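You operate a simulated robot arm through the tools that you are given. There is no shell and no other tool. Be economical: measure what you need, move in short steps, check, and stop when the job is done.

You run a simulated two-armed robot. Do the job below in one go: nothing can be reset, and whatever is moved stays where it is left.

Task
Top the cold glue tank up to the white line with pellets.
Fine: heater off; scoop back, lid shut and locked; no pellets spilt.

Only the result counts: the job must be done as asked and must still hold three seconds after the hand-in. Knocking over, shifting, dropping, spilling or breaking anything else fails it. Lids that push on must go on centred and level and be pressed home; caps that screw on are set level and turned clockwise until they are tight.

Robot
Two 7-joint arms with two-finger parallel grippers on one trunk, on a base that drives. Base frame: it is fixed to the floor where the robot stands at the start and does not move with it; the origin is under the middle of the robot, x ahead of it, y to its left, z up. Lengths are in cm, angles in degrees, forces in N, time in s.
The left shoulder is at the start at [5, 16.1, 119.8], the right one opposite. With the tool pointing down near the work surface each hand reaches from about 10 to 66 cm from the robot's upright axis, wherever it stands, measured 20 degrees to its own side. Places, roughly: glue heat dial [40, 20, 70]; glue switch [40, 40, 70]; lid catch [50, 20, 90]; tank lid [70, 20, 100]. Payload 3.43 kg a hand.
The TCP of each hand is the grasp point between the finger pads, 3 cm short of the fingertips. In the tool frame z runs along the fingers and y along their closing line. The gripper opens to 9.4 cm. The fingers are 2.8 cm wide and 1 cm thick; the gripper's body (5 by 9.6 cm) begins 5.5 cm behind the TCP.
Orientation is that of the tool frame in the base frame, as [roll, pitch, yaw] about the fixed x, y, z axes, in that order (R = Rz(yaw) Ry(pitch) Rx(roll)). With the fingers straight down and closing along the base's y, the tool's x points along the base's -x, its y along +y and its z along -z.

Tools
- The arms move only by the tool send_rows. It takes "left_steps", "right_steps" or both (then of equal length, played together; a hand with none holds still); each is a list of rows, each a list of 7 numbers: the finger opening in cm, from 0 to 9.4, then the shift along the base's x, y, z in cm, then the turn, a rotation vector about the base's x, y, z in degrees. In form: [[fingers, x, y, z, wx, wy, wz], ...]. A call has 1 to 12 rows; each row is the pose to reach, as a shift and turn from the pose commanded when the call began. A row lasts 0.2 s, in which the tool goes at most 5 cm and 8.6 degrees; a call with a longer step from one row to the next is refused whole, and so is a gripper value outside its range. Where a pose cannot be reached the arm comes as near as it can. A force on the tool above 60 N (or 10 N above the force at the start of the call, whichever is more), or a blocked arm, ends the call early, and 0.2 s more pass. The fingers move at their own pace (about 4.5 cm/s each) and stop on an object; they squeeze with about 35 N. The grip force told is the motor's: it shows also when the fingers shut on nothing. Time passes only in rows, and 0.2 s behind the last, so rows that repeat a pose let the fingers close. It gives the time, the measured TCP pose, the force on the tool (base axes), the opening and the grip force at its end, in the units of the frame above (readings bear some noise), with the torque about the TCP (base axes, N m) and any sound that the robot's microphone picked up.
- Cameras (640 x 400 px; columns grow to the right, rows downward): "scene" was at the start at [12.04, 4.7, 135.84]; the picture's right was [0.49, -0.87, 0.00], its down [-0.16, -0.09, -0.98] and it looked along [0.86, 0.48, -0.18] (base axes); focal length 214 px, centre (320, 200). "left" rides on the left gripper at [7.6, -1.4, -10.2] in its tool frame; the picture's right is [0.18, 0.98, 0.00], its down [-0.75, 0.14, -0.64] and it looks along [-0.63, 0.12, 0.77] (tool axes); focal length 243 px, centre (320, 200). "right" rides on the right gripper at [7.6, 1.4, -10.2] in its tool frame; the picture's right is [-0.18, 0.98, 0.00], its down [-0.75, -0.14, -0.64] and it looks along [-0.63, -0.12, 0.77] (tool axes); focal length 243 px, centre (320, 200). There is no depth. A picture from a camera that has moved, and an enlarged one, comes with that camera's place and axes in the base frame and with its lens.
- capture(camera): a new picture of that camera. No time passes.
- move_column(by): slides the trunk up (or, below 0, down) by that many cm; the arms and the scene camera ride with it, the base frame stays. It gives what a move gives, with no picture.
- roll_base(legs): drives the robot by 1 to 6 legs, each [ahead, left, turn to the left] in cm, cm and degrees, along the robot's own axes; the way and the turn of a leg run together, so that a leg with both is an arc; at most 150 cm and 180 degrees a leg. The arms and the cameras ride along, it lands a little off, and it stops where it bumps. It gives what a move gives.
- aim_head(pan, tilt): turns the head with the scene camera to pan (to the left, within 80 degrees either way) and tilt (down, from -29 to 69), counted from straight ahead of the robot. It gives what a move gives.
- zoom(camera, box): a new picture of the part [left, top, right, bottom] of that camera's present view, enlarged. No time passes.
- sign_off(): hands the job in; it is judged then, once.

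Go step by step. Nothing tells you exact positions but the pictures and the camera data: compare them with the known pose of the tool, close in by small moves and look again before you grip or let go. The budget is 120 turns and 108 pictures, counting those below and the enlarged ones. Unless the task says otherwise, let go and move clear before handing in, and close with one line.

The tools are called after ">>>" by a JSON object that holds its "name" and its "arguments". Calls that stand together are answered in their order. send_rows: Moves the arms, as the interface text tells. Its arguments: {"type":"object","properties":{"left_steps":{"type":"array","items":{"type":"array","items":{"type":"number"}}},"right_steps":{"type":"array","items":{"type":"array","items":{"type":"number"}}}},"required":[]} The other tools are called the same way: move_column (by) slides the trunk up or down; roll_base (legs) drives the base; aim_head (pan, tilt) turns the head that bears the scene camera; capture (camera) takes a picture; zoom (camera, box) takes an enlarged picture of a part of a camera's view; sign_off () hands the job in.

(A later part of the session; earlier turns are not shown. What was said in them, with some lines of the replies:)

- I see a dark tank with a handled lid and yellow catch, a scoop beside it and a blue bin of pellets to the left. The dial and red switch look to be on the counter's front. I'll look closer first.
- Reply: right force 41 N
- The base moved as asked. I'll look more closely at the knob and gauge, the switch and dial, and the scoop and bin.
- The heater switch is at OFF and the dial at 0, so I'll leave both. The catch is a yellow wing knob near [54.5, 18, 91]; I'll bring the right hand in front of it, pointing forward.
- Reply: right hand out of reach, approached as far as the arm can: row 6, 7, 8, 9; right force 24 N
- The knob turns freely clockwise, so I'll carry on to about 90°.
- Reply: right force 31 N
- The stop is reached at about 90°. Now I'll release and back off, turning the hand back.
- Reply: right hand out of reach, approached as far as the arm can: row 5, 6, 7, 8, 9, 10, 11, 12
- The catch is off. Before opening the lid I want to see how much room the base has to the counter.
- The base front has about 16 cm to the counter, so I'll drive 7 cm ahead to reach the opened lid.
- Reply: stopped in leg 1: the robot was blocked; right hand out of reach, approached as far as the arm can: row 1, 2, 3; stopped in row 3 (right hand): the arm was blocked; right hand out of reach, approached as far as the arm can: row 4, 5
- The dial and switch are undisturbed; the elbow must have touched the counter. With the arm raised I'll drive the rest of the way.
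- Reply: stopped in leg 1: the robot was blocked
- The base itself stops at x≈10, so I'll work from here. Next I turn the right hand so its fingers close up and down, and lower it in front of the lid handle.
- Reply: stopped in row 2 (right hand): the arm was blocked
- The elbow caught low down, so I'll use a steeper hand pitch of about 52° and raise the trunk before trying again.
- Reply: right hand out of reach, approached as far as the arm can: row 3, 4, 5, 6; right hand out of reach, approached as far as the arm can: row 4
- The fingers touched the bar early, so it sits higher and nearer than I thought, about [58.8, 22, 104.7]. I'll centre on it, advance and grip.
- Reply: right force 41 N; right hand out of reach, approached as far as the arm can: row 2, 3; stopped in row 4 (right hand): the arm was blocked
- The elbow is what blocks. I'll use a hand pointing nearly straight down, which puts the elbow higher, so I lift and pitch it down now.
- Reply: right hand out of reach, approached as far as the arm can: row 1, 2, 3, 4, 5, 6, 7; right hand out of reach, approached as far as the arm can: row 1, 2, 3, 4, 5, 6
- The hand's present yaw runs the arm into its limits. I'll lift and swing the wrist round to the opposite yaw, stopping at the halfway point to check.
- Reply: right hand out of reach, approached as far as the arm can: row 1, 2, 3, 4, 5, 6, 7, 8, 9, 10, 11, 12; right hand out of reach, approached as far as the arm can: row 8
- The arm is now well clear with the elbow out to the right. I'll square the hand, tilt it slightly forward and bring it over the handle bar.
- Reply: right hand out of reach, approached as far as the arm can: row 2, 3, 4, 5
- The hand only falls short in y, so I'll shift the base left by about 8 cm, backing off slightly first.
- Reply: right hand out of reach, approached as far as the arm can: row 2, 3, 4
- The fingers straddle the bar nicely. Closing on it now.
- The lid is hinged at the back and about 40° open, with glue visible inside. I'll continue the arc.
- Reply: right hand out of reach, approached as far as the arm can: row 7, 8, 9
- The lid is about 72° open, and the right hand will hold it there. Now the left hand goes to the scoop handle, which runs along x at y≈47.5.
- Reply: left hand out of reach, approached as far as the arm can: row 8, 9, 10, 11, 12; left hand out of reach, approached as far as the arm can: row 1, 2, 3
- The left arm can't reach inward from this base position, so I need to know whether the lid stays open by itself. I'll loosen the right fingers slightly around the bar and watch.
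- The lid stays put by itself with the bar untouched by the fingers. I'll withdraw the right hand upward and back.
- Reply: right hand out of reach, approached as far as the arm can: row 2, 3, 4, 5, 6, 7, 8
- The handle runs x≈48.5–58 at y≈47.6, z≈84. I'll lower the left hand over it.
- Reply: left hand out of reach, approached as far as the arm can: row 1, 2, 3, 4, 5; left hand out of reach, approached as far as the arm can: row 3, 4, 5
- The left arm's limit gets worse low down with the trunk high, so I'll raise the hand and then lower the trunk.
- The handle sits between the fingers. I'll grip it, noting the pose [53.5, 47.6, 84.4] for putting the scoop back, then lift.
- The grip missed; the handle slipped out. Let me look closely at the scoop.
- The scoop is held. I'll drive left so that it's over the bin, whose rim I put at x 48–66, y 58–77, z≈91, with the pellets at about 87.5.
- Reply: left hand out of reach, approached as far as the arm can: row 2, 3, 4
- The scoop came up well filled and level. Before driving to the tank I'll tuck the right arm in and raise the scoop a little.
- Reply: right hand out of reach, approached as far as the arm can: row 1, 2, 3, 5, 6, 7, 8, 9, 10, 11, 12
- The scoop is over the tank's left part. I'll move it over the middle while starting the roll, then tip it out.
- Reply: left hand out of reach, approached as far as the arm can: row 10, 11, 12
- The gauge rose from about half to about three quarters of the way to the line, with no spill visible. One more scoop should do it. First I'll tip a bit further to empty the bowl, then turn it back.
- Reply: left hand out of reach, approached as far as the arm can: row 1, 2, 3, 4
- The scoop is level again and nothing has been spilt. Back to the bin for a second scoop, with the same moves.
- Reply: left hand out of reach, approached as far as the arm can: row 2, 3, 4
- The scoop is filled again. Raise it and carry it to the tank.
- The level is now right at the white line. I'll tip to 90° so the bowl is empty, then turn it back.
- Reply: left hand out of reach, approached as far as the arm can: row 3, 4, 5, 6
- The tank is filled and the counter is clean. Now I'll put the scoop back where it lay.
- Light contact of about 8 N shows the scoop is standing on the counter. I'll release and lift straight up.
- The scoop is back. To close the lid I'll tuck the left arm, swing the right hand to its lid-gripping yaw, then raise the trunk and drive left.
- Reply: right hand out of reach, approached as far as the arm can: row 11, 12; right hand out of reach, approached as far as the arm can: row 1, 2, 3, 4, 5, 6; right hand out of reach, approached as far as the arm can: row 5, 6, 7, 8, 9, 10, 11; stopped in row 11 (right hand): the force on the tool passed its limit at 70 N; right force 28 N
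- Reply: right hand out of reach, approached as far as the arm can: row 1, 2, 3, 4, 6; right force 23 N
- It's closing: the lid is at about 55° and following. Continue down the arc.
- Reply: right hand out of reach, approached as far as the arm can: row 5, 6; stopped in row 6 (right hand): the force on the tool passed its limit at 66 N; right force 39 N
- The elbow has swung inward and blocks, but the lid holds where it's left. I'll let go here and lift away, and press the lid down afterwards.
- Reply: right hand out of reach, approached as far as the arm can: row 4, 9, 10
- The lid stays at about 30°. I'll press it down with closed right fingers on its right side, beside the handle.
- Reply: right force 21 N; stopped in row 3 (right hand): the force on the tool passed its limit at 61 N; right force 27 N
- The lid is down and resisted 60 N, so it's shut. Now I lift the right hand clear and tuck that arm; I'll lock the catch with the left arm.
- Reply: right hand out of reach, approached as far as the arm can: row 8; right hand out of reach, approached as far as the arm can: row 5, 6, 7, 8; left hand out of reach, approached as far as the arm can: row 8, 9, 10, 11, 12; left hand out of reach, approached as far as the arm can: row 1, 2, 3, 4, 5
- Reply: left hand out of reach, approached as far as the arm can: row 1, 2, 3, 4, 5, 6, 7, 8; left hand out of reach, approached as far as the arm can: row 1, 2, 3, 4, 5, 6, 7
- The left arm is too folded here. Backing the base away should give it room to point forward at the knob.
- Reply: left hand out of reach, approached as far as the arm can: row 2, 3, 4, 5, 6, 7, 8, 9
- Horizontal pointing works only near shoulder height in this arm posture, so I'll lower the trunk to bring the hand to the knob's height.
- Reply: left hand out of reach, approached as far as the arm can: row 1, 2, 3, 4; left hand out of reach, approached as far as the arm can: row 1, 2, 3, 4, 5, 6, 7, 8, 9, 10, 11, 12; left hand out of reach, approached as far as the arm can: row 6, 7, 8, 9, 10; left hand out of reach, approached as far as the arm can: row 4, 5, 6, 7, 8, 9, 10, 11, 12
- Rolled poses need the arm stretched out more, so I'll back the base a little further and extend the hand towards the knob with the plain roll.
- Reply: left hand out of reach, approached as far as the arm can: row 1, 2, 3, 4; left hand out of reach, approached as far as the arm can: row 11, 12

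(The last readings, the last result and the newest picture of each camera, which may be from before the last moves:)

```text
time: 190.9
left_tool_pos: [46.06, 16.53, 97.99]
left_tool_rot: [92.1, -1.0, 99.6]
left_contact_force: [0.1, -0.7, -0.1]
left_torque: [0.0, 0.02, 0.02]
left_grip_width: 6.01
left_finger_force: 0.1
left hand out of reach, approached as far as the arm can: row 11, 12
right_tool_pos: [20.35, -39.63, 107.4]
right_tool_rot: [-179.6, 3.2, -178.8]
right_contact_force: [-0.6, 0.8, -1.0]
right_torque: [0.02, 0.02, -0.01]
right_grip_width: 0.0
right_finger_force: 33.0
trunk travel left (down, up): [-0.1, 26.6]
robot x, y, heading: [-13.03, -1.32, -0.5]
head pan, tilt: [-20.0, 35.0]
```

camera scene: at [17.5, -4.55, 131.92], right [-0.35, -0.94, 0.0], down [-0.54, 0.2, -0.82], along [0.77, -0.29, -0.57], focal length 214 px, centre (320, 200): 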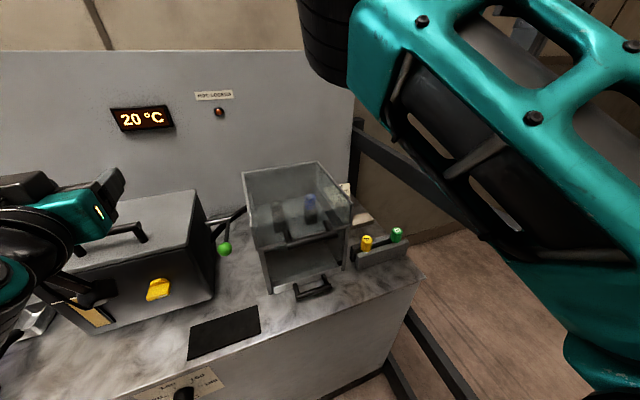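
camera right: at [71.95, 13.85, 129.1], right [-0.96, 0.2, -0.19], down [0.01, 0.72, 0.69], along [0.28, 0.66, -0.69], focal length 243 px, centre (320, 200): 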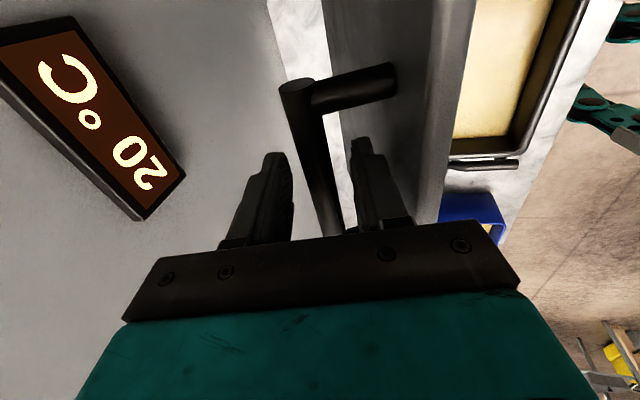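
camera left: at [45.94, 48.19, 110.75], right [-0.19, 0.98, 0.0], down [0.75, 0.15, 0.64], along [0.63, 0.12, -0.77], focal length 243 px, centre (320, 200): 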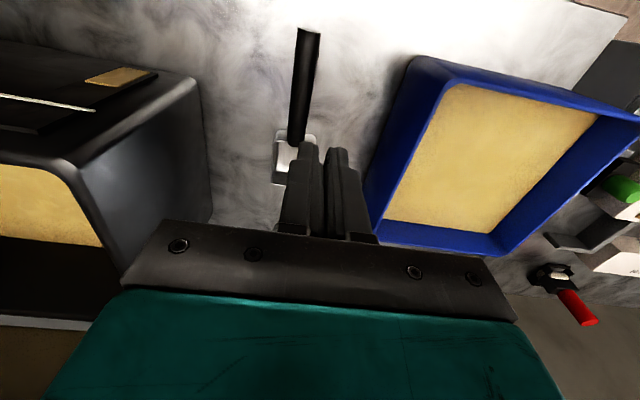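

>>> {"name": "send_rows", "arguments": {"left_steps": [[5, -1, 0.3, 0, -8, 0, 0], [4, -1, 0.6, 0, -16, 0, 0], [3, -1, 0.9, 0, -24, 0, 0], [2, -1, 1.2, 0, -32, 0, 0], [1, -1, 1.5, 0, -40, 0, 0], [0, -1, 1.8, 0, -48, 0, 0], [0, -1, 2.1, 0, -56, 0, 0], [0, -1, 2.4, 0, -64, 0, 0], [0, -1, 2.7, 0, -72, 0, 0], [0, -1, 3, 0, -80, 0, 0], [0, -1, 3, 0, -88, 0, 0], [0, -1, 3, 0, -90, 0, 0]]}}

>>> {"name": "send_rows", "arguments": {"left_steps": [[0, 0, 0, 0, 0, 6, 0], [0, 0, 0, -1, 0, 12, 0], [0, 0, 0, -1.5, 0, 14, 0], [0, 0, 0, -1.5, 0, 14, 0]]}}

```text
time: 193.5
left_tool_pos: [45.02, 19.46, 97.88]
left_tool_rot: [177.2, 80.4, 175.6]
left_contact_force: [-0.1, 0.3, -0.3]
left_torque: [0.01, -0.01, -0.02]
left_grip_width: 0.0
left_finger_force: 32.6
right_tool_pos: [20.4, -39.63, 107.4]
right_tool_rot: [-179.7, 3.2, -178.7]
right_contact_force: [-0.3, 0.6, -0.1]
right_torque: [0.02, 0.02, -0.01]
right_grip_width: 0.02
right_finger_force: 33.0
trunk travel left (down, up): [-0.1, 26.6]
robot x, y, heading: [-13.67, -1.23, -0.6]
head pan, tilt: [-20.0, 35.0]
```

```text
time: 194.5
left_tool_pos: [44.88, 19.55, 96.45]
left_tool_rot: [179.7, 66.5, 177.9]
left_contact_force: [-0.7, -0.1, -0.1]
left_torque: [0.01, 0.02, -0.04]
left_grip_width: 0.0
left_finger_force: 32.9
right_tool_pos: [20.38, -39.75, 107.3]
right_tool_rot: [-179.6, 3.2, -178.8]
right_contact_force: [0.7, -0.3, 0.0]
right_torque: [-0.02, 0.0, 0.04]
right_grip_width: 0.0
right_finger_force: 33.1
trunk travel left (down, up): [-0.1, 26.6]
robot x, y, heading: [-13.63, -1.19, -0.6]
head pan, tilt: [-20.0, 35.0]
```

>>> {"name": "send_rows", "arguments": {"left_steps": [[0, 3, 0.1, 0, 0, 0, 0], [0, 5.5, 0.1, 0, 0, 0, 0], [0, 6.7, 0.1, 0, 0, 0, 0], [0, 6.7, 0.1, 0, 0, 0, 0]]}}

>>> {"name": "capture", "arguments": {"camera": "left"}}

```text
time: 195.5
left_tool_pos: [51.65, 19.54, 96.45]
left_tool_rot: [179.6, 66.5, 177.8]
left_contact_force: [0.4, 0.0, -0.8]
left_torque: [0.0, -0.04, 0.01]
left_grip_width: 0.02
left_finger_force: 32.7
right_tool_pos: [20.42, -39.66, 107.36]
right_tool_rot: [-179.6, 3.1, -178.7]
right_contact_force: [-0.3, 0.6, -0.8]
right_torque: [0.07, 0.0, 0.01]
right_grip_width: 0.0
right_finger_force: 33.5
trunk travel left (down, up): [-0.1, 26.6]
robot x, y, heading: [-13.71, -1.49, -0.5]
head pan, tilt: [-20.0, 35.0]
```

```text
3 pictures are left
camera left: at [39.24, 18.48, 93.61], right [-0.04, 0.99, -0.17], down [-0.28, 0.15, 0.95], along [0.96, 0.09, 0.27], focal length 243 px, centre (320, 200)
```

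left: 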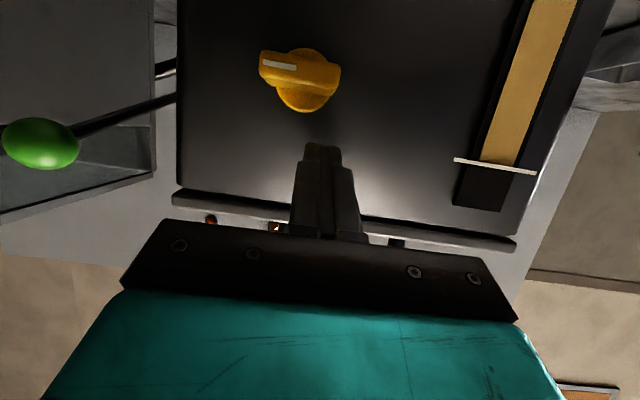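

The picture puts the knob at y≈17.65, z≈90.9 with the wing lying flat, mark to the right. I'll push its left end down with the closed fingertips.

>>> {"name": "send_rows", "arguments": {"left_steps": [[0, 0, 0, -1.2, 0, 0, 0], [0, 0, 0, -2, 0, 0, 0], [0, 0, 0, -2.8, 0, 0, 0], [0, 0, 0, -3.5, 0, 0, 0], [0, 0, 0, -4.2, 0, 0, 0], [0, 0, 0, -4.8, 0, 0, 0], [0, 0, 0, -4.8, 0, 0, 0]]}}

```text
time: 197.1
left_tool_pos: [51.74, 19.65, 91.51]
left_tool_rot: [179.7, 66.4, 177.8]
left_contact_force: [-2.3, 2.7, 0.1]
left_torque: [-0.01, 0.0, 0.01]
left_grip_width: 0.0
left_finger_force: 32.7
right_tool_pos: [20.44, -39.66, 107.32]
right_tool_rot: [-179.5, 3.4, -178.8]
right_contact_force: [-0.8, -0.1, 1.2]
right_torque: [0.0, 0.0, -0.01]
right_grip_width: 0.02
right_finger_force: 32.4
trunk travel left (down, up): [-0.1, 26.6]
robot x, y, heading: [-13.26, -1.26, -0.7]
head pan, tilt: [-20.0, 35.0]
```

>>> {"name": "send_rows", "arguments": {"left_steps": [[0, -2.5, 0.3, 0, 0, 0, 0], [2, -5, 0, 0.2, 0, 0, 0], [4, -6, -1, 0.3, 0, 0, 0], [6, -6, -2, 0.3, 0, 0, 0], [6, -6, -2, 0.3, 0, 0, 0]]}}

>>> {"name": "capture", "arguments": {"camera": "left"}}

```text
time: 198.3
left_tool_pos: [45.54, 17.84, 91.89]
left_tool_rot: [179.7, 66.6, 178.0]
left_contact_force: [-0.2, -0.3, -0.6]
left_torque: [0.0, 0.0, -0.02]
left_grip_width: 6.01
left_finger_force: 0.1
right_tool_pos: [20.39, -39.65, 107.38]
right_tool_rot: [-179.6, 3.2, -178.8]
right_contact_force: [-0.1, 0.2, -0.1]
right_torque: [0.02, 0.02, 0.02]
right_grip_width: 0.0
right_finger_force: 33.2
trunk travel left (down, up): [-0.1, 26.6]
robot x, y, heading: [-13.71, -1.36, -0.7]
head pan, tilt: [-20.0, 35.0]
```

```text
2 pictures are left
camera left: at [33.13, 16.74, 89.08], right [-0.04, 0.99, -0.17], down [-0.28, 0.15, 0.95], along [0.96, 0.09, 0.27], focal length 243 px, centre (320, 200)
```

left: 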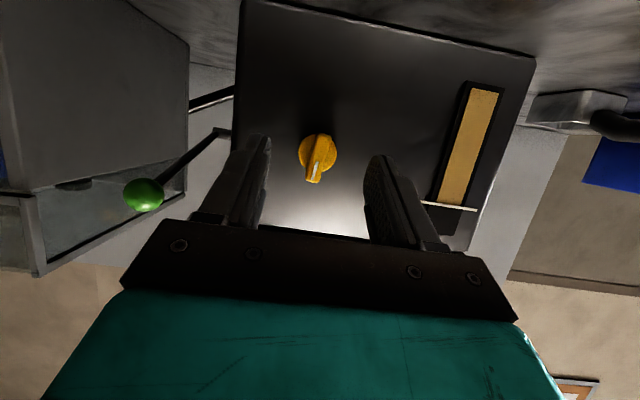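

The wing is now nearly upright. I'll grip it and twist firmly to its stop.

>>> {"name": "send_rows", "arguments": {"left_steps": [[6, 3, -0.15, -0.1, 0, 0, 0], [6, 5.9, -0.15, -0.1, 0, 0, 0], [4, 5.9, -0.15, -0.1, 0, 0, 0], [2, 5.9, -0.15, -0.1, 0, 0, 0], [0.5, 5.9, -0.15, -0.1, 0, 0, 0], [0.5, 5.9, -0.15, -0.1, 0, 0, 0], [0.5, 5.9, -0.15, -0.1, -6, 0, 0], [0.5, 5.9, -0.15, -0.1, -12, 0, 0], [0.5, 5.9, -0.15, -0.1, -12, 0, 0]]}}

```text
time: 200.3
left_tool_pos: [51.52, 17.84, 91.68]
left_tool_rot: [-152.1, 64.3, -155.9]
left_contact_force: [-9.0, 14.0, -4.8]
left_torque: [2.01, -0.45, 1.08]
left_grip_width: 2.08
left_finger_force: 44.7
right_tool_pos: [20.49, -39.42, 107.35]
right_tool_rot: [-179.4, 3.3, -178.8]
right_contact_force: [0.0, 0.7, 0.6]
right_torque: [-0.02, 0.01, -0.02]
right_grip_width: 0.01
right_finger_force: 32.7
trunk travel left (down, up): [-0.1, 26.6]
robot x, y, heading: [-13.81, -1.21, -0.8]
head pan, tilt: [-20.0, 35.0]
```

The torque builds to 2 N·m against the stop, just as when it was locked at the start. Release and back away.

>>> {"name": "send_rows", "arguments": {"left_steps": [[0.5, 0, 0, 0, 6, 0, 0], [0.5, 0, 0, 0, 12, 0, 0], [3, 0, 0, 0, 12, 0, 0], [6, 0, 0, 0, 12, 0, 0], [6, 0, 0, 0, 12, 0, 0], [6, -4, 0, 0.5, 12, 0, 0], [6, -8, 0, 1, 12, 0, 0], [6, -12, 0, 2, 12, 0, 0], [6, -16, 2, 4, 12, 0, 0], [6, -16, 6, 6, 12, 0, 0], [6, -16, 10, 8, 12, 0, 0]]}}

>>> {"name": "aim_head", "arguments": {"pan": 35, "tilt": 10}}

>>> {"name": "capture", "arguments": {"camera": "scene"}}

```text
time: 202.7
left_tool_pos: [35.3, 27.24, 99.71]
left_tool_rot: [179.6, 66.5, 177.9]
left_contact_force: [0.5, -0.9, -0.3]
left_torque: [-0.04, -0.03, -0.02]
left_grip_width: 6.0
left_finger_force: 0.0
right_tool_pos: [20.33, -39.66, 107.42]
right_tool_rot: [-179.5, 3.3, -178.9]
right_contact_force: [0.4, -0.3, 0.3]
right_torque: [0.01, 0.02, 0.01]
right_grip_width: 0.02
right_finger_force: 32.7
trunk travel left (down, up): [-0.1, 26.6]
robot x, y, heading: [-13.55, -1.29, -0.6]
head pan, tilt: [-20.0, 35.0]
```

```text
time: 203.9
left_tool_pos: [35.41, 27.32, 99.69]
left_tool_rot: [179.6, 66.5, 178.0]
left_contact_force: [-0.8, 0.5, 0.2]
left_torque: [0.0, 0.0, 0.01]
left_grip_width: 6.01
left_finger_force: 0.1
right_tool_pos: [20.36, -39.69, 107.35]
right_tool_rot: [-179.5, 3.2, -178.7]
right_contact_force: [-0.6, 0.4, 0.7]
right_torque: [0.0, -0.04, -0.01]
right_grip_width: 0.0
right_finger_force: 33.3
trunk travel left (down, up): [-0.1, 26.6]
robot x, y, heading: [-13.73, -1.37, -0.6]
head pan, tilt: [35.0, 10.0]
```

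```text
1 pictures are left
camera scene: at [-2.01, 4.0, 113.53], right [0.56, -0.83, 0.0], down [-0.14, -0.1, -0.98], along [0.81, 0.56, -0.17], focal length 214 px, centre (320, 200)
```

scene: 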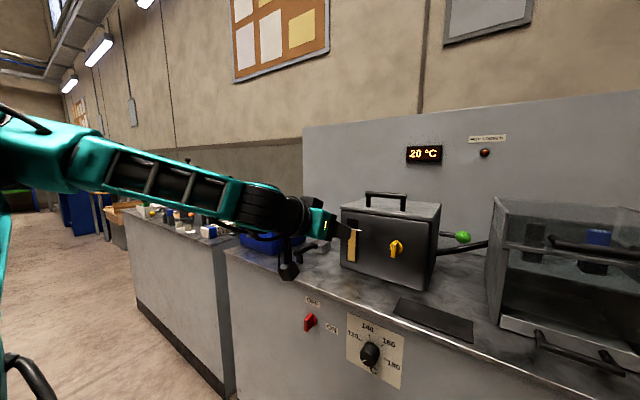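

>>> {"name": "zoom", "arguments": {"camera": "scene", "box": [280, 180, 460, 400]}}

```text
1.82 times, centred on (370, 290) of scene
camera zoom: at [-2.01, 4.0, 113.53], right [0.56, -0.83, 0.0], down [-0.14, -0.1, -0.98], along [0.81, 0.56, -0.17], focal length 390 px, centre (229, 36)
```

zoom: 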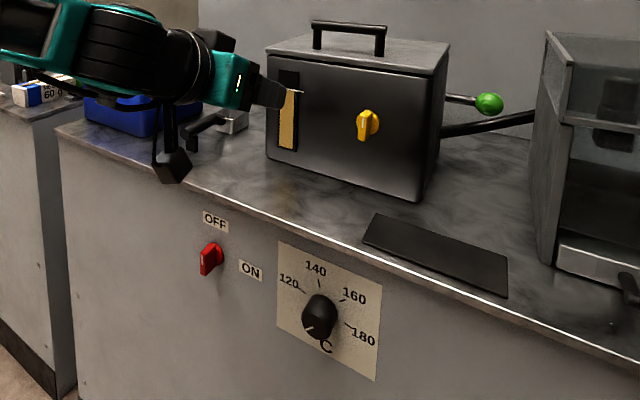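

The lid is shut and the catch upright, the level is at the white line, the scoop is back and the heater is off. Nothing was spilt and both hands are clear, so I'm handing in.

>>> {"name": "sign_off", "arguments": {}}

```text
The job is handed in.
```

I topped the cold glue tank up to the white line with two scoops of pellets, saw no spills, and handed the job in. The scoop is back in its place, the lid is shut and locked, and the heater switch is still at OFF.
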